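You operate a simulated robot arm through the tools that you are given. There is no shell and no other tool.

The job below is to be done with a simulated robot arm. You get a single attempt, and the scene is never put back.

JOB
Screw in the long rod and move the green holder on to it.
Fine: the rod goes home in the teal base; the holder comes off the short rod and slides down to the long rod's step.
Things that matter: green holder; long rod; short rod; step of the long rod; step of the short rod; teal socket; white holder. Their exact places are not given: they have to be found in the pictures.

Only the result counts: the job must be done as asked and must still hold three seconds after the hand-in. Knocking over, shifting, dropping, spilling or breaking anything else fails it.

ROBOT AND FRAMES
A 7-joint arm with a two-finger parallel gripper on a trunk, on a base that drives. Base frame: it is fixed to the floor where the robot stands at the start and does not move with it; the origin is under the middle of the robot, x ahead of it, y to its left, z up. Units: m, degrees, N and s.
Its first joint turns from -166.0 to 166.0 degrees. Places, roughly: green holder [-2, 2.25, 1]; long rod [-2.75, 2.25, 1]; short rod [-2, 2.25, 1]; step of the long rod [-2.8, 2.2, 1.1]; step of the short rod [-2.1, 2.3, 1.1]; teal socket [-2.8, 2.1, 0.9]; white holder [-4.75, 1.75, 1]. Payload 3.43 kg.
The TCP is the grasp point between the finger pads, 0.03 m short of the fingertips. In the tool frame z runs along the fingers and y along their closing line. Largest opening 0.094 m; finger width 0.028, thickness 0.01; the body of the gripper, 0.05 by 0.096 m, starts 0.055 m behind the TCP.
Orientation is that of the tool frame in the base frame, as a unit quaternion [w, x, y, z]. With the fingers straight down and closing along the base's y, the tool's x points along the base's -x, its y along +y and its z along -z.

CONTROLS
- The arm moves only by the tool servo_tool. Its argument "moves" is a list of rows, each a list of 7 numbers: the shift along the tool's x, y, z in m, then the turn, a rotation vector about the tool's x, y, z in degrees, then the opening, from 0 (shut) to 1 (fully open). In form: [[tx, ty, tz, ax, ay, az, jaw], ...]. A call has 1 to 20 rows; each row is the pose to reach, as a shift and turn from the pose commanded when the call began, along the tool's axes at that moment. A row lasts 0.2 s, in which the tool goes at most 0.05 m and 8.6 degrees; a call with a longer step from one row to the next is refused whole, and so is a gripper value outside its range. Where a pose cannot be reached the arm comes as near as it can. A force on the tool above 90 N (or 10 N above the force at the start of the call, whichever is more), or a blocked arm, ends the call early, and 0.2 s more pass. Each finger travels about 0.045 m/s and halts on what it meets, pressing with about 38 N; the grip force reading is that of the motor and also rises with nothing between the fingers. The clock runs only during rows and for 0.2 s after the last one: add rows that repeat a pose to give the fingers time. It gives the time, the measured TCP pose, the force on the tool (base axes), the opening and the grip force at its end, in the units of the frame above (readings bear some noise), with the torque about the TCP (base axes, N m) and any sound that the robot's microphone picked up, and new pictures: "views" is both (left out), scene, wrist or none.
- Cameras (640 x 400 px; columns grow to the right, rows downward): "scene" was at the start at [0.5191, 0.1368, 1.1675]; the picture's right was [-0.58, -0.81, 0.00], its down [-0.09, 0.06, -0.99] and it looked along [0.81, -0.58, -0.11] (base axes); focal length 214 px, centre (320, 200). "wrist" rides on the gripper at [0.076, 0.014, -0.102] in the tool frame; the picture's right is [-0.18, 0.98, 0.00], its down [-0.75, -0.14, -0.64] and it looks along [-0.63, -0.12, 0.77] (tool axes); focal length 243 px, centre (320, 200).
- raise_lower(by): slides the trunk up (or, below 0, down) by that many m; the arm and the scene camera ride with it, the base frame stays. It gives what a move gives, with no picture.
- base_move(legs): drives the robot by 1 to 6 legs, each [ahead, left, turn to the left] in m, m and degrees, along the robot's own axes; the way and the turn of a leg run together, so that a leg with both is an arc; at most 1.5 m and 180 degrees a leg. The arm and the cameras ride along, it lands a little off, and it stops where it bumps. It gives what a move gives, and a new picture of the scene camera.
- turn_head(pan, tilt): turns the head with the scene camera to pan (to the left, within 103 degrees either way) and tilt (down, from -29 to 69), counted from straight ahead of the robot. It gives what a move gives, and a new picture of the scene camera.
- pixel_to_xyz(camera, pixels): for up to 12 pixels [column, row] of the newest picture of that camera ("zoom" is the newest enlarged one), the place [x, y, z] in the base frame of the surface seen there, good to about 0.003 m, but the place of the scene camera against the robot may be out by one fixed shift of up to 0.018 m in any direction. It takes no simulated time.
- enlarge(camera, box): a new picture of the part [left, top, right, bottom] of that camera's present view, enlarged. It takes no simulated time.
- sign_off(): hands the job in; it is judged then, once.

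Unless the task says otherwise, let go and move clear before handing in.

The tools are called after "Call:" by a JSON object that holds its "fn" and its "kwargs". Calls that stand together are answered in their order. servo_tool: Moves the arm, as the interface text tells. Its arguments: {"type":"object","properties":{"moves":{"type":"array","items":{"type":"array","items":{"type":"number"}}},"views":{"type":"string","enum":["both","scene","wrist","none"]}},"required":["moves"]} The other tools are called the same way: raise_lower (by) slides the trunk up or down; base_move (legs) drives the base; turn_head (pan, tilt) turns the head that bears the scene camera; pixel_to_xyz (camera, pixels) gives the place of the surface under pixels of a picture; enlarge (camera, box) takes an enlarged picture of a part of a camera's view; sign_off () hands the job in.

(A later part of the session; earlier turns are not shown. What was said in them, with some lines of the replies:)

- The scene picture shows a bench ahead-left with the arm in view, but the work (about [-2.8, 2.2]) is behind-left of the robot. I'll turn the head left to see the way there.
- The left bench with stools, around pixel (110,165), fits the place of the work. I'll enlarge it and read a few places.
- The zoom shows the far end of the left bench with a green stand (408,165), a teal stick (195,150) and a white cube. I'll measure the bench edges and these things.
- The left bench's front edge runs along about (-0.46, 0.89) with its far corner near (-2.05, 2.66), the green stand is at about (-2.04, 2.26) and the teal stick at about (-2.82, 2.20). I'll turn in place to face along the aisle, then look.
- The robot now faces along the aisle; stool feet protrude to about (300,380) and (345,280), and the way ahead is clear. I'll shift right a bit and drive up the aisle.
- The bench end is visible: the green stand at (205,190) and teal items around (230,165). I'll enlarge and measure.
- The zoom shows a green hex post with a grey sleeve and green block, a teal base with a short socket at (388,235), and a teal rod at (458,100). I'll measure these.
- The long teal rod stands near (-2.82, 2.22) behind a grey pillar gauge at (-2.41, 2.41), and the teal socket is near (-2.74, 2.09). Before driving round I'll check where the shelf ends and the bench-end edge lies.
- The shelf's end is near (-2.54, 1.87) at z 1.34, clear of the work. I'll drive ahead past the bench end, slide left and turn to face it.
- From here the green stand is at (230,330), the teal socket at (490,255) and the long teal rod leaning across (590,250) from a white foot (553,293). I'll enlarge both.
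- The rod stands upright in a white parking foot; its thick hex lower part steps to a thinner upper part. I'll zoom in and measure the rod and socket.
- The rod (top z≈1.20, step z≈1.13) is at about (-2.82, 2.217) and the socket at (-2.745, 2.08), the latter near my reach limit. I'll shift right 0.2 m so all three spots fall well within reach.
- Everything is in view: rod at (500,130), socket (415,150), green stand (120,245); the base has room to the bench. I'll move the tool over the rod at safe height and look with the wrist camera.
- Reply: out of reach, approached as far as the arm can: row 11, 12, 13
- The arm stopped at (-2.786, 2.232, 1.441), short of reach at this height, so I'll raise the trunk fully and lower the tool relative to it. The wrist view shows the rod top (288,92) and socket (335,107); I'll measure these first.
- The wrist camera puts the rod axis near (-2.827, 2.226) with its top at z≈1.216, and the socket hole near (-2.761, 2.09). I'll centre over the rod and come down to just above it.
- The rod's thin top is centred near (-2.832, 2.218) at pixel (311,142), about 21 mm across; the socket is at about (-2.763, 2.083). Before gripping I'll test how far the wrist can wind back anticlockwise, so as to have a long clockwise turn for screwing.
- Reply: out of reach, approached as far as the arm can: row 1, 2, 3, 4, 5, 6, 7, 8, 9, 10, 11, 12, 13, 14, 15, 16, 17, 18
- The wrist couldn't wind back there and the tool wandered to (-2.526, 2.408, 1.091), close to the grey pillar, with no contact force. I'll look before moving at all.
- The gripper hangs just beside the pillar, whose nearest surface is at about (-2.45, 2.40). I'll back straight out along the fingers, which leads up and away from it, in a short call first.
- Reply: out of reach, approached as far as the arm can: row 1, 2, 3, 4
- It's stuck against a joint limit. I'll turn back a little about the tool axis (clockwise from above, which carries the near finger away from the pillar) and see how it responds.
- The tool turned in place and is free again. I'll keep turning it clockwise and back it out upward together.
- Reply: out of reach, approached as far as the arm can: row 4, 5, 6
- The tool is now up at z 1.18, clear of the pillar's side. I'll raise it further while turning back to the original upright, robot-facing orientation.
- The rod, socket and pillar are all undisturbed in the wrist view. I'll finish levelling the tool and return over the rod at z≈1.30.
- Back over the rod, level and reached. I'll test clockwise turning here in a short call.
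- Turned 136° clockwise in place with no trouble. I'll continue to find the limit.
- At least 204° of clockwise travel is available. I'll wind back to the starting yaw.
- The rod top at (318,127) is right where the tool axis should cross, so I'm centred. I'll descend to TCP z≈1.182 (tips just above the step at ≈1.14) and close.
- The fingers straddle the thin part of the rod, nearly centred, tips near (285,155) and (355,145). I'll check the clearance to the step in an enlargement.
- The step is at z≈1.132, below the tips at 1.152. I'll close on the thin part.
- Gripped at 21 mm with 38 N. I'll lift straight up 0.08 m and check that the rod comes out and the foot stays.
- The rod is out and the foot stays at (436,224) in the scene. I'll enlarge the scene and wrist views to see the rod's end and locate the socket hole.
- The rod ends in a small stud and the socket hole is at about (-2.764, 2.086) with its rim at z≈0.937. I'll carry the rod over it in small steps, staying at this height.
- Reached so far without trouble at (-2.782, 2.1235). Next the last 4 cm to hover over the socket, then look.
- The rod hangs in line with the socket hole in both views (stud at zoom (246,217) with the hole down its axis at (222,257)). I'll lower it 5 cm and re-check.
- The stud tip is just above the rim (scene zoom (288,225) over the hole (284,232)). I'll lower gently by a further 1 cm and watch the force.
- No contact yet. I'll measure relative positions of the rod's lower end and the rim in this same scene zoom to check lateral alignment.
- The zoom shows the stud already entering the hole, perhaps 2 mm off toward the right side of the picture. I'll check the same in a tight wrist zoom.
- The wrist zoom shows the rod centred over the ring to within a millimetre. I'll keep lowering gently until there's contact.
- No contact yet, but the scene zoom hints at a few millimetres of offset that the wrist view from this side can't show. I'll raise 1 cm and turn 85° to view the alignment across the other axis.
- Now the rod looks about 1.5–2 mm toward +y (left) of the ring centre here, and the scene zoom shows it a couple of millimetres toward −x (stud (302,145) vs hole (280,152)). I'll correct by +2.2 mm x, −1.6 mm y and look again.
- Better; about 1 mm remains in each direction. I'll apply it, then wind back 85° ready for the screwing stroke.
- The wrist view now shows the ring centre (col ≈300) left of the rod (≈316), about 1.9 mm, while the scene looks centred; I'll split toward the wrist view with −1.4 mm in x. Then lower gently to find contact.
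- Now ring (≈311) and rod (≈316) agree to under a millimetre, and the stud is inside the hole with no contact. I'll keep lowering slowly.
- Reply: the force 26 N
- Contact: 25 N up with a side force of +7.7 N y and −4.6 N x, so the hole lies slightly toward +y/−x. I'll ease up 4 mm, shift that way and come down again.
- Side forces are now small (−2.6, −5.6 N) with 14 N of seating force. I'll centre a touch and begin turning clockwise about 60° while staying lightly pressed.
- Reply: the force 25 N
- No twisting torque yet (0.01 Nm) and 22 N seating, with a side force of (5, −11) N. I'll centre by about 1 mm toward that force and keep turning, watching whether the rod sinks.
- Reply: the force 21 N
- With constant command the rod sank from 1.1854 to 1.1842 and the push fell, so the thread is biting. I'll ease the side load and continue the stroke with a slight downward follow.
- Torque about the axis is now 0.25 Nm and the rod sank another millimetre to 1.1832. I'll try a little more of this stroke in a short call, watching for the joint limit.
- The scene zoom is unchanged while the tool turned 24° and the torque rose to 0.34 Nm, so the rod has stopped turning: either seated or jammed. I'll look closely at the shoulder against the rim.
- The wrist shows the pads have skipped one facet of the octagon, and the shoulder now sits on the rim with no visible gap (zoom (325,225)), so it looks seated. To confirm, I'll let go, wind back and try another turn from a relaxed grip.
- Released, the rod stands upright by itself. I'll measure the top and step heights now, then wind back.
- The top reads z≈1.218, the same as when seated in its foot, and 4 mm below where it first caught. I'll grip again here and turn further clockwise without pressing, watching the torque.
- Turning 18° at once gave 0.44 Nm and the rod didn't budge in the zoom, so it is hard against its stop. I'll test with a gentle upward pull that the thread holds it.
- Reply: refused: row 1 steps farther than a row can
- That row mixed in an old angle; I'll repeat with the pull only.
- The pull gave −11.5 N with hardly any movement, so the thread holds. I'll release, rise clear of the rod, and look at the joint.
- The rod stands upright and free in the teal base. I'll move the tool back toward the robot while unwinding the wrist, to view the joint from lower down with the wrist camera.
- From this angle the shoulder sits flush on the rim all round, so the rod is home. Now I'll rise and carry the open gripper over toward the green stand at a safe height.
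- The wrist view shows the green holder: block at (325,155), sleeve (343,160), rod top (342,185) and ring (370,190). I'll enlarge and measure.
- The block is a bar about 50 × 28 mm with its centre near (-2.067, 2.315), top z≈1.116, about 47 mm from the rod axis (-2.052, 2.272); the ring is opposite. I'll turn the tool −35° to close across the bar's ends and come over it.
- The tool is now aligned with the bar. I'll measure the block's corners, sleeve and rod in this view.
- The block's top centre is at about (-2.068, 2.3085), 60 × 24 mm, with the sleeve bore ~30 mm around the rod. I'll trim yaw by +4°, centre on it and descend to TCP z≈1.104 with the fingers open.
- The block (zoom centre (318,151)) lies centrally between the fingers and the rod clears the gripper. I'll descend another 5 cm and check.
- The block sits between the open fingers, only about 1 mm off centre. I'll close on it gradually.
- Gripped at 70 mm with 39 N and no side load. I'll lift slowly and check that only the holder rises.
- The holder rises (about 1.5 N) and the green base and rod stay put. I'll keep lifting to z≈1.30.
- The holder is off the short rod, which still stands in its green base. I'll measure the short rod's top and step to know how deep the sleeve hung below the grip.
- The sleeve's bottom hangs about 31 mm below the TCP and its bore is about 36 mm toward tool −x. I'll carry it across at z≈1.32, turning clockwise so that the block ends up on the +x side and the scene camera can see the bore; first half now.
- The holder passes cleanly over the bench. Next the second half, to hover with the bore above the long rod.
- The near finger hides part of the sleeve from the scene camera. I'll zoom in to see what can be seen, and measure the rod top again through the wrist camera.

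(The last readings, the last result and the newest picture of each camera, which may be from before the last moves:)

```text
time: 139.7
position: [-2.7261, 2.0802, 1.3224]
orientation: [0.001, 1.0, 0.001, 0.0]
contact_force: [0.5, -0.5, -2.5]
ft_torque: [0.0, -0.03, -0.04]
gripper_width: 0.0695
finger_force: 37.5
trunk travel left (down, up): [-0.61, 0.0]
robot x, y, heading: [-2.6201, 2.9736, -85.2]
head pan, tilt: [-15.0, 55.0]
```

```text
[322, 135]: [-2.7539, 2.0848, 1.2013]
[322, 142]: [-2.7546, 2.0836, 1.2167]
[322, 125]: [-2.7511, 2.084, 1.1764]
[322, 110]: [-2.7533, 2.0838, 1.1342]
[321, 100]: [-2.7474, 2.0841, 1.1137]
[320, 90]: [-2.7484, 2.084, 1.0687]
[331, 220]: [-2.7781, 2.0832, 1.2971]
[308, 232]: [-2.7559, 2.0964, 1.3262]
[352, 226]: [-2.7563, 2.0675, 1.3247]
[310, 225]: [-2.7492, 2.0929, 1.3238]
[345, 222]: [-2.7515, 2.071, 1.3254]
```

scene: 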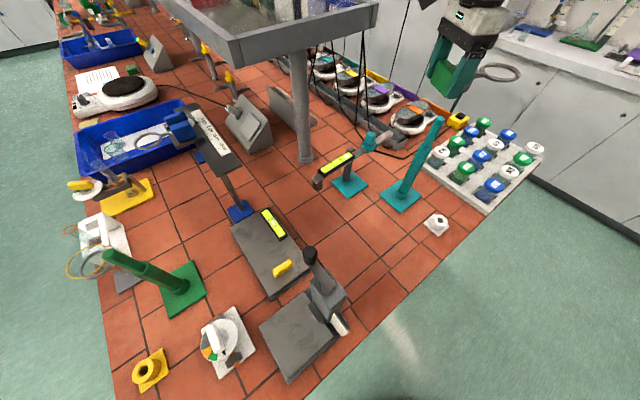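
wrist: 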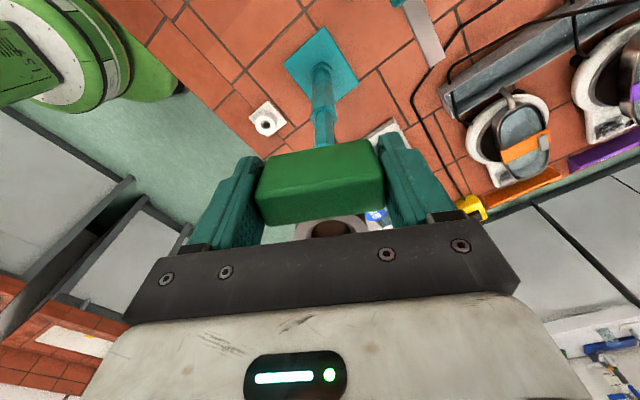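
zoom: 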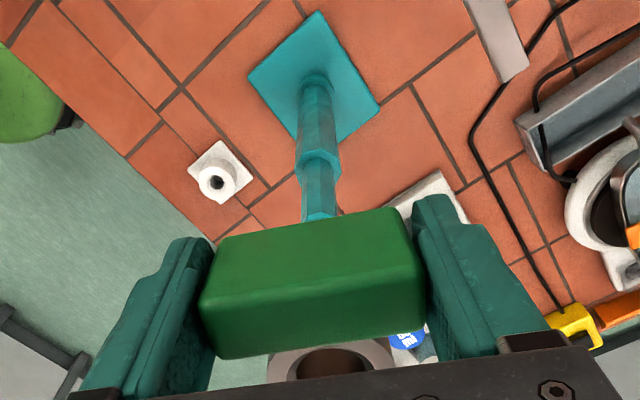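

The rod axis measures (-2.7645, 2.0835) and the bore centre about (-2.763, 2.081), so I need about −1 mm x and +2 mm y. I'll correct and lower to just above the rod top, then look.

Call:
{"fn": "servo_tool", "kwargs": {"moves": [[-0.001, -0.002, 0.0, 0, 0, 0, 0.2], [-0.001, -0.002, 0.02, 0, 0, 0, 0.2], [-0.001, -0.002, 0.04, 0, 0, 0, 0.2], [-0.001, -0.002, 0.06, 0, 0, 0, 0.2], [-0.001, -0.002, 0.06, 0, 0, 0, 0.2]], "views": "both"}}

Call:
{"fn": "enlarge", "kwargs": {"camera": "scene", "box": [400, 50, 500, 150]}}

Call:
{"fn": "enlarge", "kwargs": {"camera": "wrist", "box": [250, 90, 400, 250]}}

```text
time: 140.9
position: [-2.7273, 2.0844, 1.2624]
orientation: [0.001, 1.0, 0.001, 0.0]
contact_force: [0.0, -0.3, -1.9]
ft_torque: [0.0, -0.03, -0.04]
gripper_width: 0.0696
finger_force: 38.1
trunk travel left (down, up): [-0.61, 0.0]
robot x, y, heading: [-2.6162, 2.973, -85.3]
head pan, tilt: [-15.0, 55.0]
```

scene: 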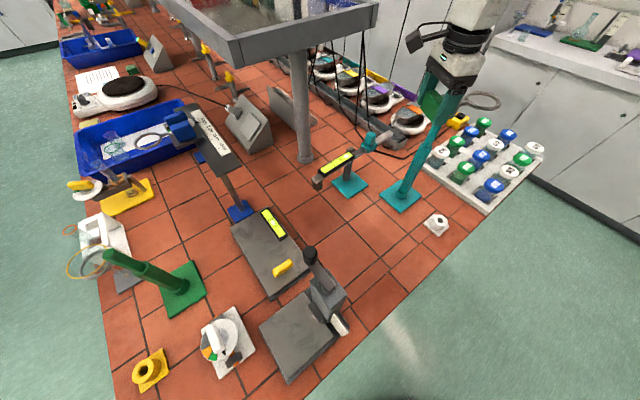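
wrist: 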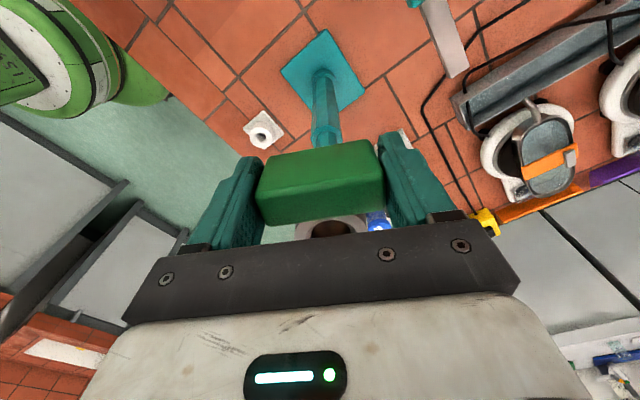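

```text
4.00 times, centred on (450, 100) of scene
```

zoom: 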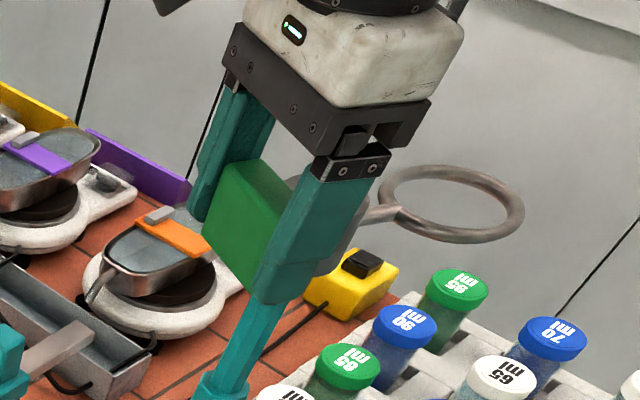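

```text
2.50 times, centred on (325, 170) of wrist
```

zoom: 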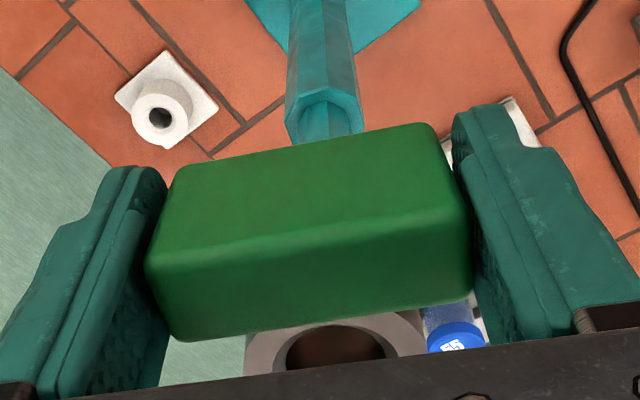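

In the wrist zoom both the rod (col 323) and the bore (col 335) fall where the same vertical axis should project, so it's aligned sideways. I'll lower over the rod top in small steps, watching force.

Call:
{"fn": "servo_tool", "kwargs": {"moves": [[0, 0, 0.006, 0, 0, 0, 0.2], [0, 0, 0.012, 0, 0, 0, 0.2], [0, 0, 0.018, 0, 0, 0, 0.2], [0, 0, 0.018, 0, 0, 0, 0.2]], "views": "none"}}

Call:
{"fn": "enlarge", "kwargs": {"camera": "wrist", "box": [250, 90, 400, 250]}}

```text
time: 141.9
position: [-2.7282, 2.0844, 1.2432]
orientation: [0.0, 1.0, 0.001, 0.0]
contact_force: [1.0, 0.1, -1.2]
ft_torque: [0.0, -0.09, -0.01]
gripper_width: 0.0697
finger_force: 38.4
trunk travel left (down, up): [-0.61, 0.0]
robot x, y, heading: [-2.6199, 2.9725, -85.3]
head pan, tilt: [-15.0, 55.0]
```

```text
2.50 times, centred on (325, 170) of wrist
```

zoom: 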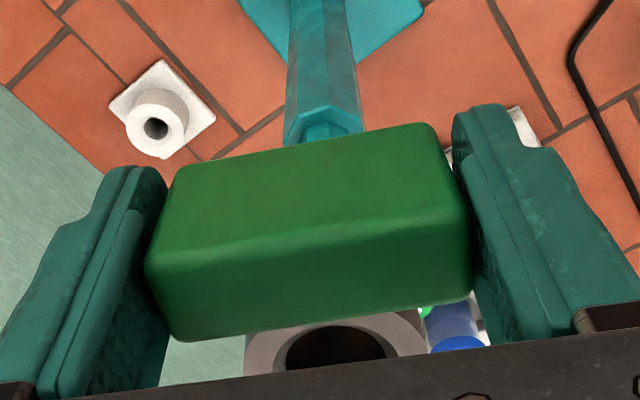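

No contact at TCP 1.243. I'll go another 2 cm down.

Call:
{"fn": "servo_tool", "kwargs": {"moves": [[0, 0, 0.006, 0, 0, 0, 0.2], [0, 0, 0.012, 0, 0, 0, 0.2], [0, 0, 0.018, 0, 0, 0, 0.2], [0, 0, 0.018, 0, 0, 0, 0.2]], "views": "wrist"}}

Call:
{"fn": "enlarge", "kwargs": {"camera": "wrist", "box": [250, 90, 400, 250]}}

Call:
{"fn": "enlarge", "kwargs": {"camera": "scene", "box": [400, 70, 500, 150]}}

```text
time: 142.9
position: [-2.7281, 2.0834, 1.2255]
orientation: [0.0, 1.0, 0.002, 0.0]
contact_force: [-0.6, -0.3, -1.2]
ft_torque: [-0.03, -0.03, -0.01]
gripper_width: 0.0697
finger_force: 37.9
trunk travel left (down, up): [-0.61, 0.0]
robot x, y, heading: [-2.621, 2.9751, -85.1]
head pan, tilt: [-15.0, 55.0]
```

wrist: 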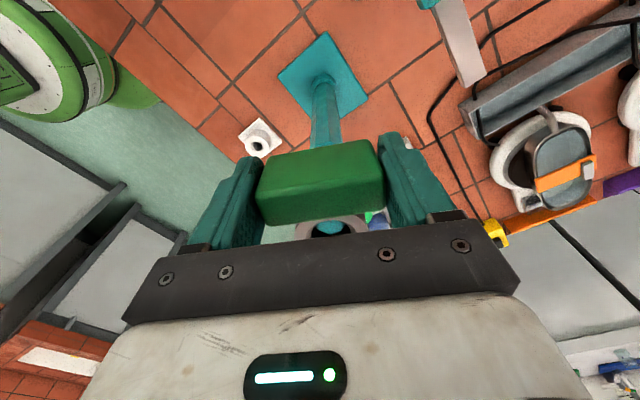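

```text
2.50 times, centred on (325, 170) of wrist
```

zoom: 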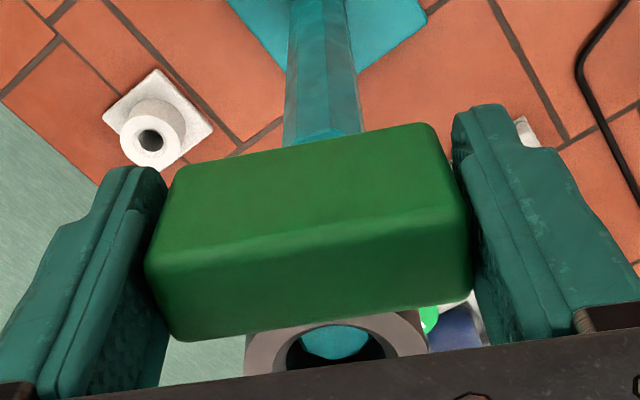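

```text
5.00 times, centred on (450, 110) of scene
```

zoom: 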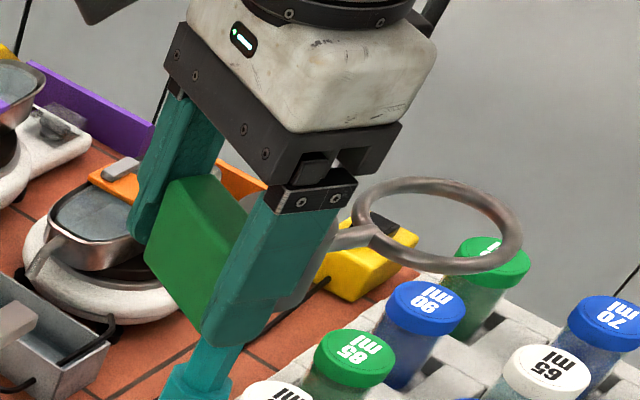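

The rod top is visible inside the bore (zoom (335,340)), centred sideways and perhaps 2–3 mm toward the block. I'll shift 2 mm +x and continue down.

Call:
{"fn": "servo_tool", "kwargs": {"moves": [[0.002, 0, 0.0, 0, 0, 0, 0.2], [0.002, 0, 0.008, 0, 0, 0, 0.2], [0.002, 0, 0.016, 0, 0, 0, 0.2], [0.002, 0, 0.024, 0, 0, 0, 0.2], [0.002, 0, 0.03, 0, 0, 0, 0.2], [0.002, 0, 0.03, 0, 0, 0, 0.2]], "views": "wrist"}}

Call:
{"fn": "enlarge", "kwargs": {"camera": "wrist", "box": [250, 90, 400, 250]}}

```text
time: 144.3
position: [-2.7261, 2.083, 1.1954]
orientation: [0.001, 1.0, 0.001, 0.0]
contact_force: [-0.8, 0.6, -1.6]
ft_torque: [0.01, -0.02, 0.01]
gripper_width: 0.0699
finger_force: 37.6
trunk travel left (down, up): [-0.61, 0.0]
robot x, y, heading: [-2.6178, 2.973, -85.1]
head pan, tilt: [-15.0, 55.0]
```

wrist: 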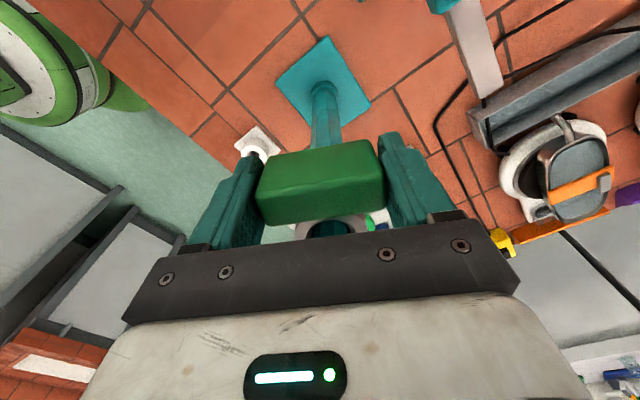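

```text
2.50 times, centred on (325, 170) of wrist
```

zoom: 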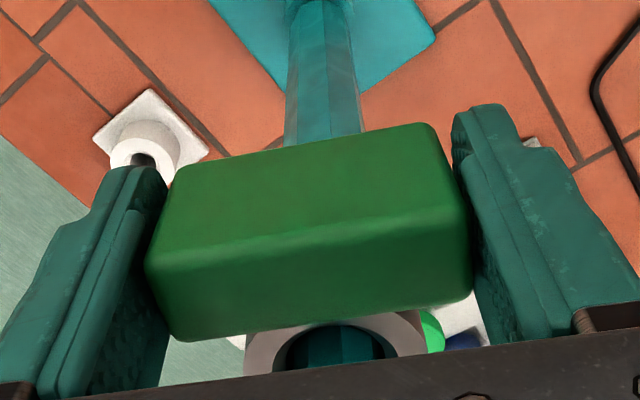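

The rod shaft shows inside the bore and there's no contact. I'll continue down toward the step.

Call:
{"fn": "servo_tool", "kwargs": {"moves": [[0, 0, 0.008, 0, 0, 0, 0.2], [0, 0, 0.016, 0, 0, 0, 0.2], [0, 0, 0.024, 0, 0, 0, 0.2], [0, 0, 0.024, 0, 0, 0, 0.2]], "views": "none"}}

Call:
{"fn": "servo_tool", "kwargs": {"moves": [[0, 0, 0.002, 0, 0, 0, 0.2], [0, 0, 0.004, 0, 0, 0, 0.2], [0, 0, 0.004, 0, 0, 0, 0.2]], "views": "none"}}

```text
time: 145.3
position: [-2.7261, 2.0847, 1.1715]
orientation: [0.001, 1.0, 0.0, 0.0]
contact_force: [0.2, -1.1, -1.2]
ft_torque: [-0.01, -0.06, 0.01]
gripper_width: 0.0696
finger_force: 38.2
trunk travel left (down, up): [-0.61, 0.0]
robot x, y, heading: [-2.617, 2.9762, -85.2]
head pan, tilt: [-15.0, 55.0]
```

```text
time: 146.1
position: [-2.7269, 2.0852, 1.1674]
orientation: [0.001, 1.0, 0.001, 0.0]
contact_force: [0.7, -0.7, -1.6]
ft_torque: [0.04, -0.01, 0.03]
gripper_width: 0.0701
finger_force: 37.6
trunk travel left (down, up): [-0.61, 0.0]
robot x, y, heading: [-2.6233, 2.9749, -85.1]
head pan, tilt: [-15.0, 55.0]
```

Still free at 1.1674; the step should be met at about 1.164. I'll go on in 1–2 mm steps.

Call:
{"fn": "servo_tool", "kwargs": {"moves": [[0, 0, 0.0015, 0, 0, 0, 0.2], [0, 0, 0.003, 0, 0, 0, 0.2], [0, 0, 0.003, 0, 0, 0, 0.2]], "views": "none"}}

Call:
{"fn": "servo_tool", "kwargs": {"moves": [[0, 0, 0.001, 0, 0, 0, 0.2], [0, 0, 0.002, 0, 0, 0, 0.2], [0, 0, 0.002, 0, 0, 0, 0.2]], "views": "both"}}

Call:
{"fn": "enlarge", "kwargs": {"camera": "scene", "box": [400, 70, 500, 170]}}

```text
time: 146.9
position: [-2.7257, 2.0839, 1.1647]
orientation: [0.002, 1.0, 0.001, 0.0]
contact_force: [-0.2, 1.1, 5.2]
ft_torque: [0.01, 0.1, 0.03]
gripper_width: 0.0696
finger_force: 38.0
trunk travel left (down, up): [-0.61, 0.0]
robot x, y, heading: [-2.6187, 2.974, -85.2]
head pan, tilt: [-15.0, 55.0]
```

```text
time: 147.7
position: [-2.7254, 2.0833, 1.1646]
orientation: [0.003, 1.0, 0.0, 0.0]
contact_force: [-0.3, -2.0, 25.8]
ft_torque: [-0.04, 0.58, 0.0]
gripper_width: 0.0699
finger_force: 38.3
trunk travel left (down, up): [-0.61, 0.0]
robot x, y, heading: [-2.6209, 2.9755, -85.3]
head pan, tilt: [-15.0, 55.0]
```

scene: 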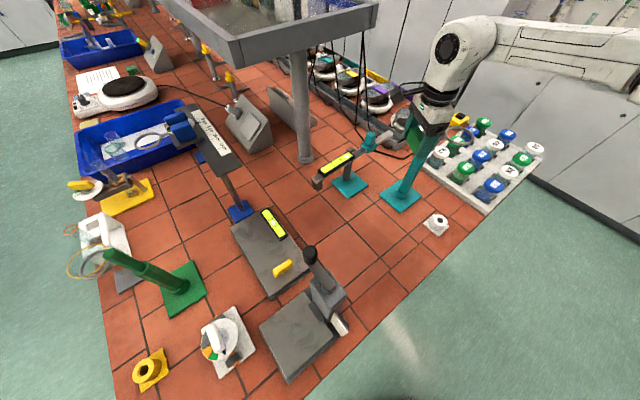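
wrist: 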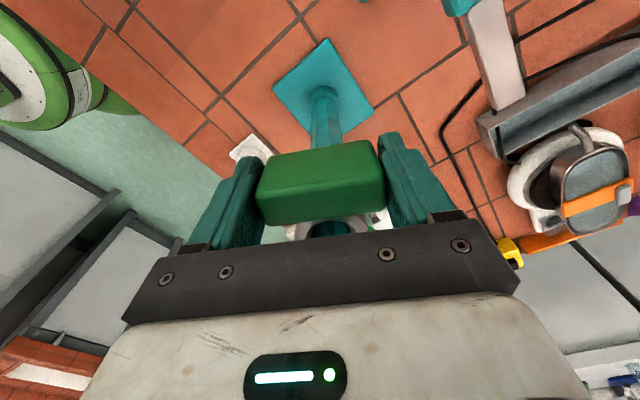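

```text
4.00 times, centred on (450, 120) of scene
```

zoom: 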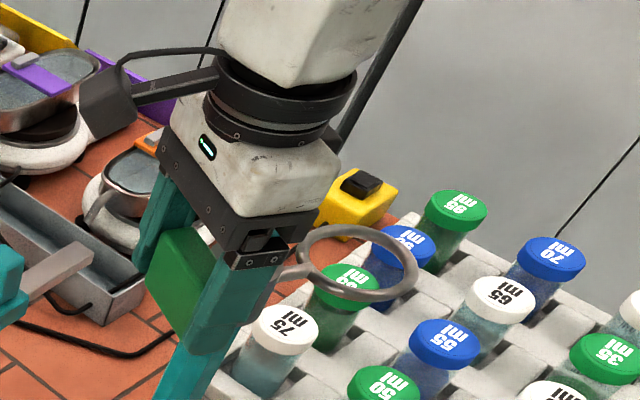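

Contact at TCP 1.1646 with 26 N, right where the sleeve should meet the step (≈1.133). I'll relax the push, then open the fingers fully.

Call:
{"fn": "servo_tool", "kwargs": {"moves": [[0, 0, -0.0022, 0, 0, 0, 0.2], [0, 0, -0.0022, 0, 0, 0, 0.2], [0, 0, -0.0022, 0, 0, 0, 0.8], [0, 0, -0.0022, 0, 0, 0, 0.9], [0, 0, -0.0022, 0, 0, 0, 1], [0, 0, -0.0022, 0, 0, 0, 1], [0, 0, -0.0022, 0, 0, 0, 1]], "views": "both"}}

Call:
{"fn": "enlarge", "kwargs": {"camera": "wrist", "box": [200, 90, 440, 260]}}

```text
time: 149.3
position: [-2.7264, 2.0846, 1.1654]
orientation: [0.001, 1.0, 0.002, -0.001]
contact_force: [-0.1, -0.3, 0.2]
ft_torque: [0.0, 0.02, 0.0]
gripper_width: 0.0941
finger_force: 0.0
trunk travel left (down, up): [-0.61, 0.0]
robot x, y, heading: [-2.6208, 2.9717, -84.8]
head pan, tilt: [-15.0, 55.0]
```

scene: 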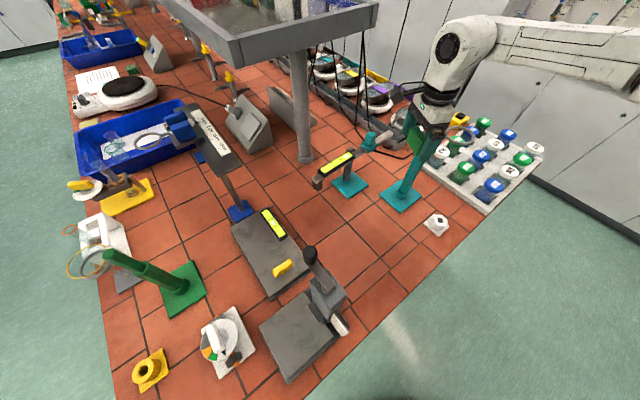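
wrist: 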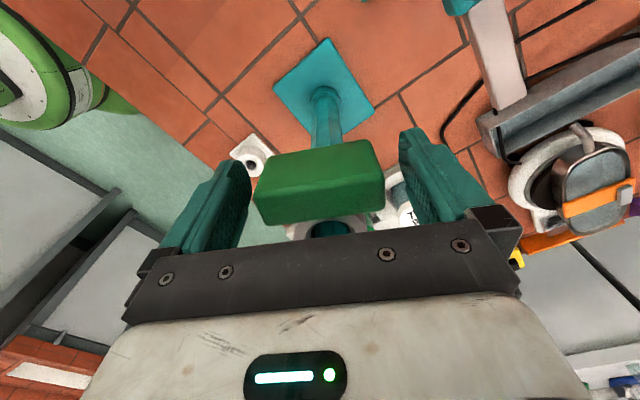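

```text
2.35 times, centred on (320, 175) of wrist
```

zoom: 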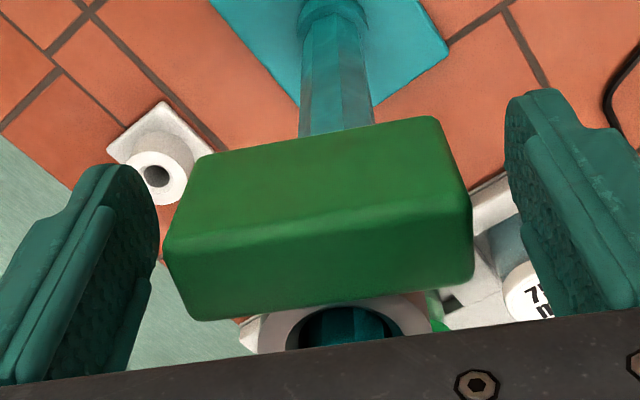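

The fingers are open and the holder stays put on the rod. I'll rise straight up and look.

Call:
{"fn": "servo_tool", "kwargs": {"moves": [[0, 0, -0.01, 0, 0, 0, 1], [0, 0, -0.025, 0, 0, 0, 1], [0, 0, -0.05, 0, 0, 0, 1], [0, 0, -0.08, 0, 0, 0, 1], [0, 0, -0.11, 0, 0, 0, 1], [0, 0, -0.14, 0, 0, 0, 1], [0, 0, -0.14, 0, 0, 0, 1]], "views": "both"}}

Call:
{"fn": "enlarge", "kwargs": {"camera": "scene", "box": [370, 100, 480, 220]}}

Call:
{"fn": "enlarge", "kwargs": {"camera": "wrist", "box": [230, 20, 410, 230]}}

```text
time: 150.9
position: [-2.7273, 2.0842, 1.306]
orientation: [0.0, 1.0, 0.002, 0.0]
contact_force: [-0.1, -0.1, -0.4]
ft_torque: [-0.04, 0.01, -0.02]
gripper_width: 0.094
finger_force: 0.0
trunk travel left (down, up): [-0.61, 0.0]
robot x, y, heading: [-2.6197, 2.9763, -85.1]
head pan, tilt: [-15.0, 55.0]
```

scene: 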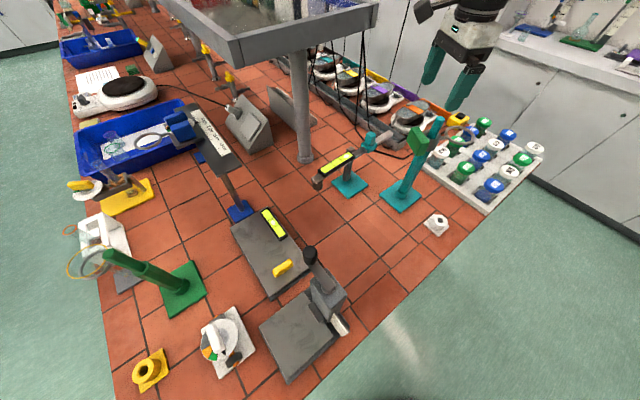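
wrist: 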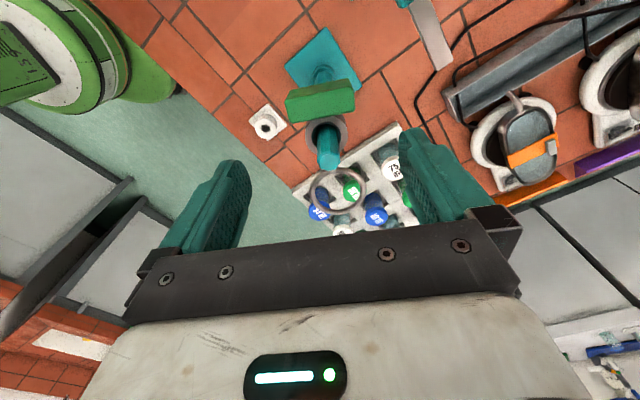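

```text
3.33 times, centred on (425, 160) of scene
```

zoom: 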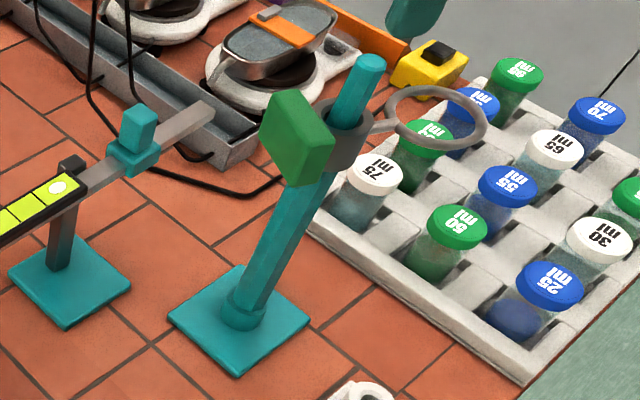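

```text
1.90 times, centred on (320, 125) of wrist
```

zoom: 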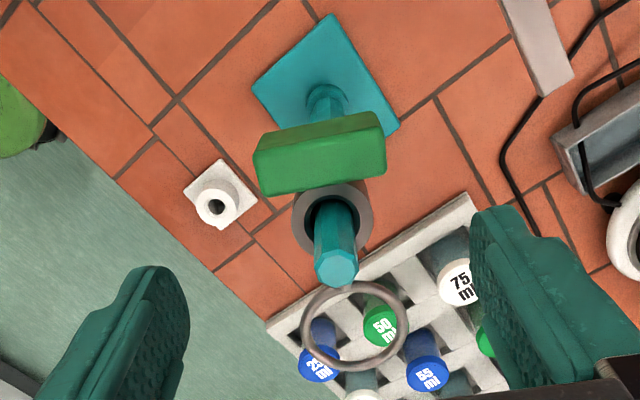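

The holder now sits on the long rod with its ring and block level. I'll verify it's down on the step by measuring heights and zooming on the sleeve.

Call:
{"fn": "enlarge", "kwargs": {"camera": "scene", "box": [400, 110, 450, 170]}}

Call:
{"fn": "pixel_to_xyz", "kwargs": {"camera": "wrist", "pixels": [[308, 128], [343, 122], [326, 165], [320, 105], [300, 110], [345, 100], [338, 170], [338, 208], [312, 190], [365, 190]]}}

```text
6.67 times, centred on (425, 140) of scene
```

zoom: 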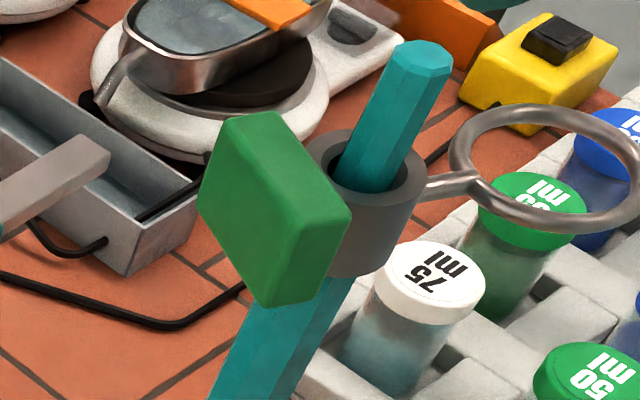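

```text
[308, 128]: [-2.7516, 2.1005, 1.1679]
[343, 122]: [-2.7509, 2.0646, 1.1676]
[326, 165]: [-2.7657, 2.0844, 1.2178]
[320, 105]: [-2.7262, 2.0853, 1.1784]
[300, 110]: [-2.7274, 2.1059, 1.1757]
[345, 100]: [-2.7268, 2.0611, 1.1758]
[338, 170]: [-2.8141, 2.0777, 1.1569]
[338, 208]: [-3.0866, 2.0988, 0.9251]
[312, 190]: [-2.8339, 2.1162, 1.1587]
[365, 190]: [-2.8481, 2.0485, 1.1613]
```

Sleeve top is at z 1.168 and the rod top at 1.218, putting the sleeve's bottom at about 1.13, right on the step; the thick shaft emerges directly below it. I'll move the arm back clear and take a last look.

Call:
{"fn": "servo_tool", "kwargs": {"moves": [[0, -0.03, 0, 0, 0, 0, 1], [0, -0.06, 0, 0, 0, 0, 1], [0, -0.1, 0, 0, 0, 0, 1], [0, -0.14, 0, 0, 0, 0, 1], [0, -0.18, 0, 0, 0, 0, 1], [0, -0.2, 0, 0, 0, 0, 1], [0, -0.2, 0, 0, 0, 0, 1]], "views": "both"}}

Call:
{"fn": "enlarge", "kwargs": {"camera": "scene", "box": [370, 100, 480, 220]}}

```text
time: 152.5
position: [-2.728, 2.2847, 1.3043]
orientation: [0.001, 1.0, 0.001, 0.0]
contact_force: [-0.7, 0.7, 0.4]
ft_torque: [0.01, -0.02, 0.0]
gripper_width: 0.0938
finger_force: 0.1
trunk travel left (down, up): [-0.61, 0.0]
robot x, y, heading: [-2.6168, 2.9753, -84.8]
head pan, tilt: [-15.0, 55.0]
```

scene: 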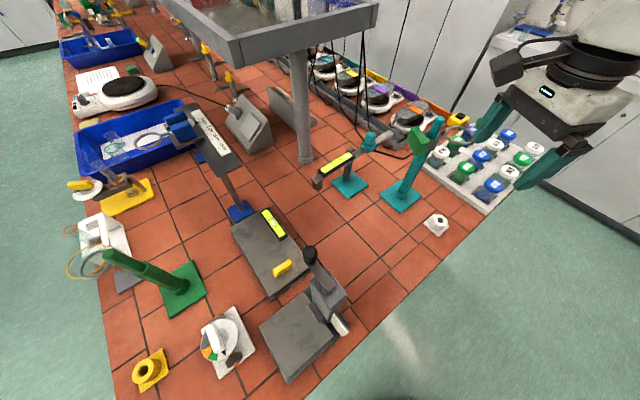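
wrist: 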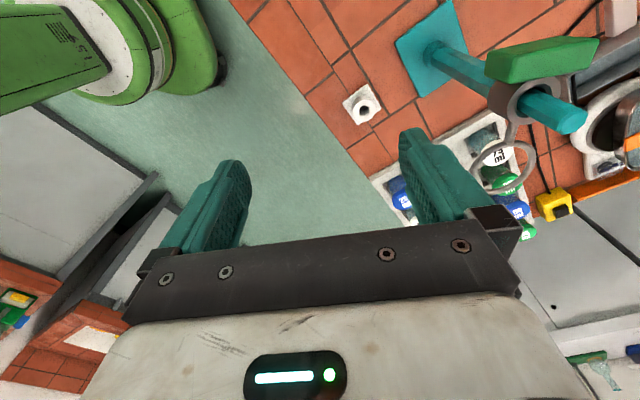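

```text
3.33 times, centred on (425, 160) of scene
```

zoom: 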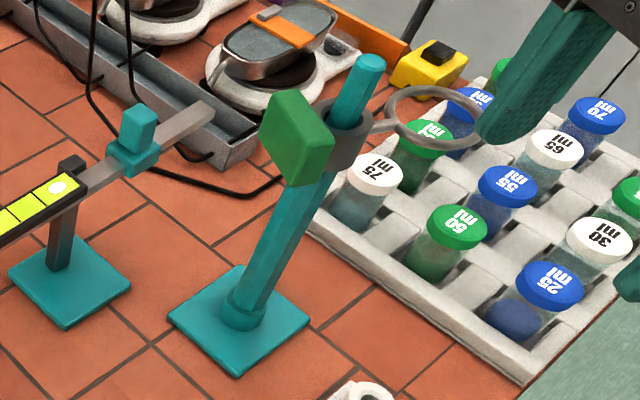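

Everything else stands where it was. As a last check I'll zoom on the rod's shoulder at the teal base from the present wrist view and beside it from the scene.

Call:
{"fn": "enlarge", "kwargs": {"camera": "wrist", "box": [410, 20, 480, 90]}}

Call:
{"fn": "enlarge", "kwargs": {"camera": "scene", "box": [394, 182, 414, 202]}}

Call:
{"fn": "enlarge", "kwargs": {"camera": "scene", "box": [165, 270, 205, 310]}}

```text
5.71 times, centred on (445, 55) of wrist
```

zoom: 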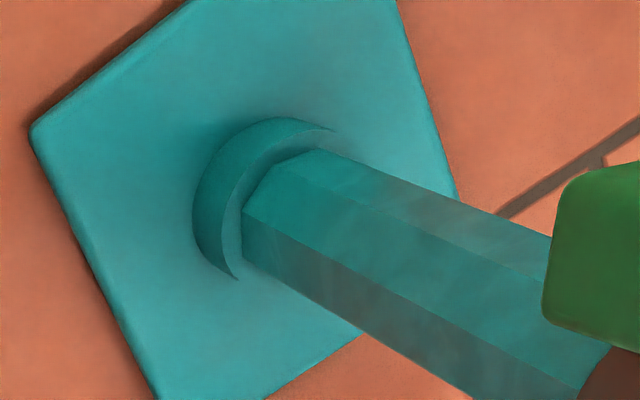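

```text
16.00 times, centred on (404, 192) of scene
```

zoom: 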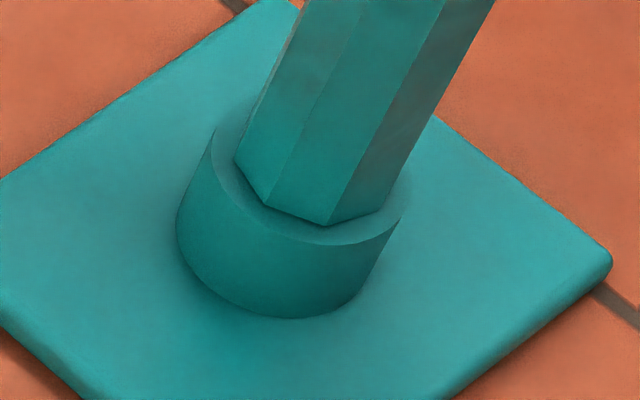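

```text
10.00 times, centred on (185, 290) of scene
```

zoom: 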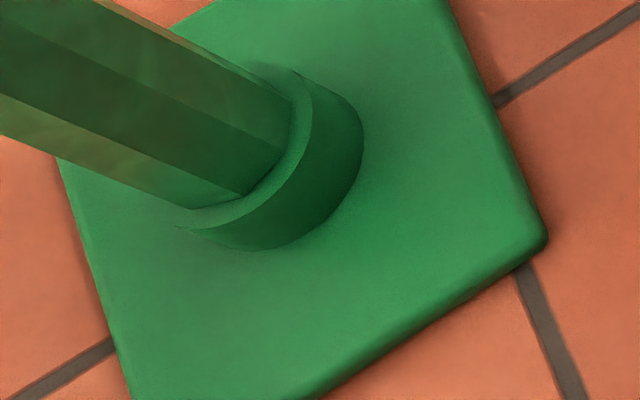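

The teal rod's shoulder meets the rim with the same even margin as the green rod in its base. The holder rests on the step and the arm is clear, so I'll hand the job in.

Call:
{"fn": "sign_off", "kwargs": {}}

```text
The job is handed in.
```

The long rod is screwed into the teal base, and the green holder is off the short rod and resting on the long rod's step. The job is handed in; I got no verdict back, so the points below are what I measured.

- **Rod:** it sank about 4 mm while turning clockwise, then stopped. Turning further only raised the torque to 0.44 Nm without moving it, and a gentle upward pull (11.5 N) didn't free it. Its shoulder looks flush on the rim, like the green rod in its own base. I can't rule out a gap of a millimetre or two, because that is within the measuring error.
- **Holder:** it came down onto the long rod and met solid contact (26 N) at the height of the step. It stayed level after I let go.
- **Other objects:** the last pictures show the short rod, the white foot and the rest of the bench where they were. The teal base shifted by less than a millimetre during the screwing.
- **One slip on the way:** a wrist test early on sent the arm off course, close to the grey pillar. The force readings showed no contact, and I backed it out.

The arm is open, clear of the rod and back on the robot's side of the bench.
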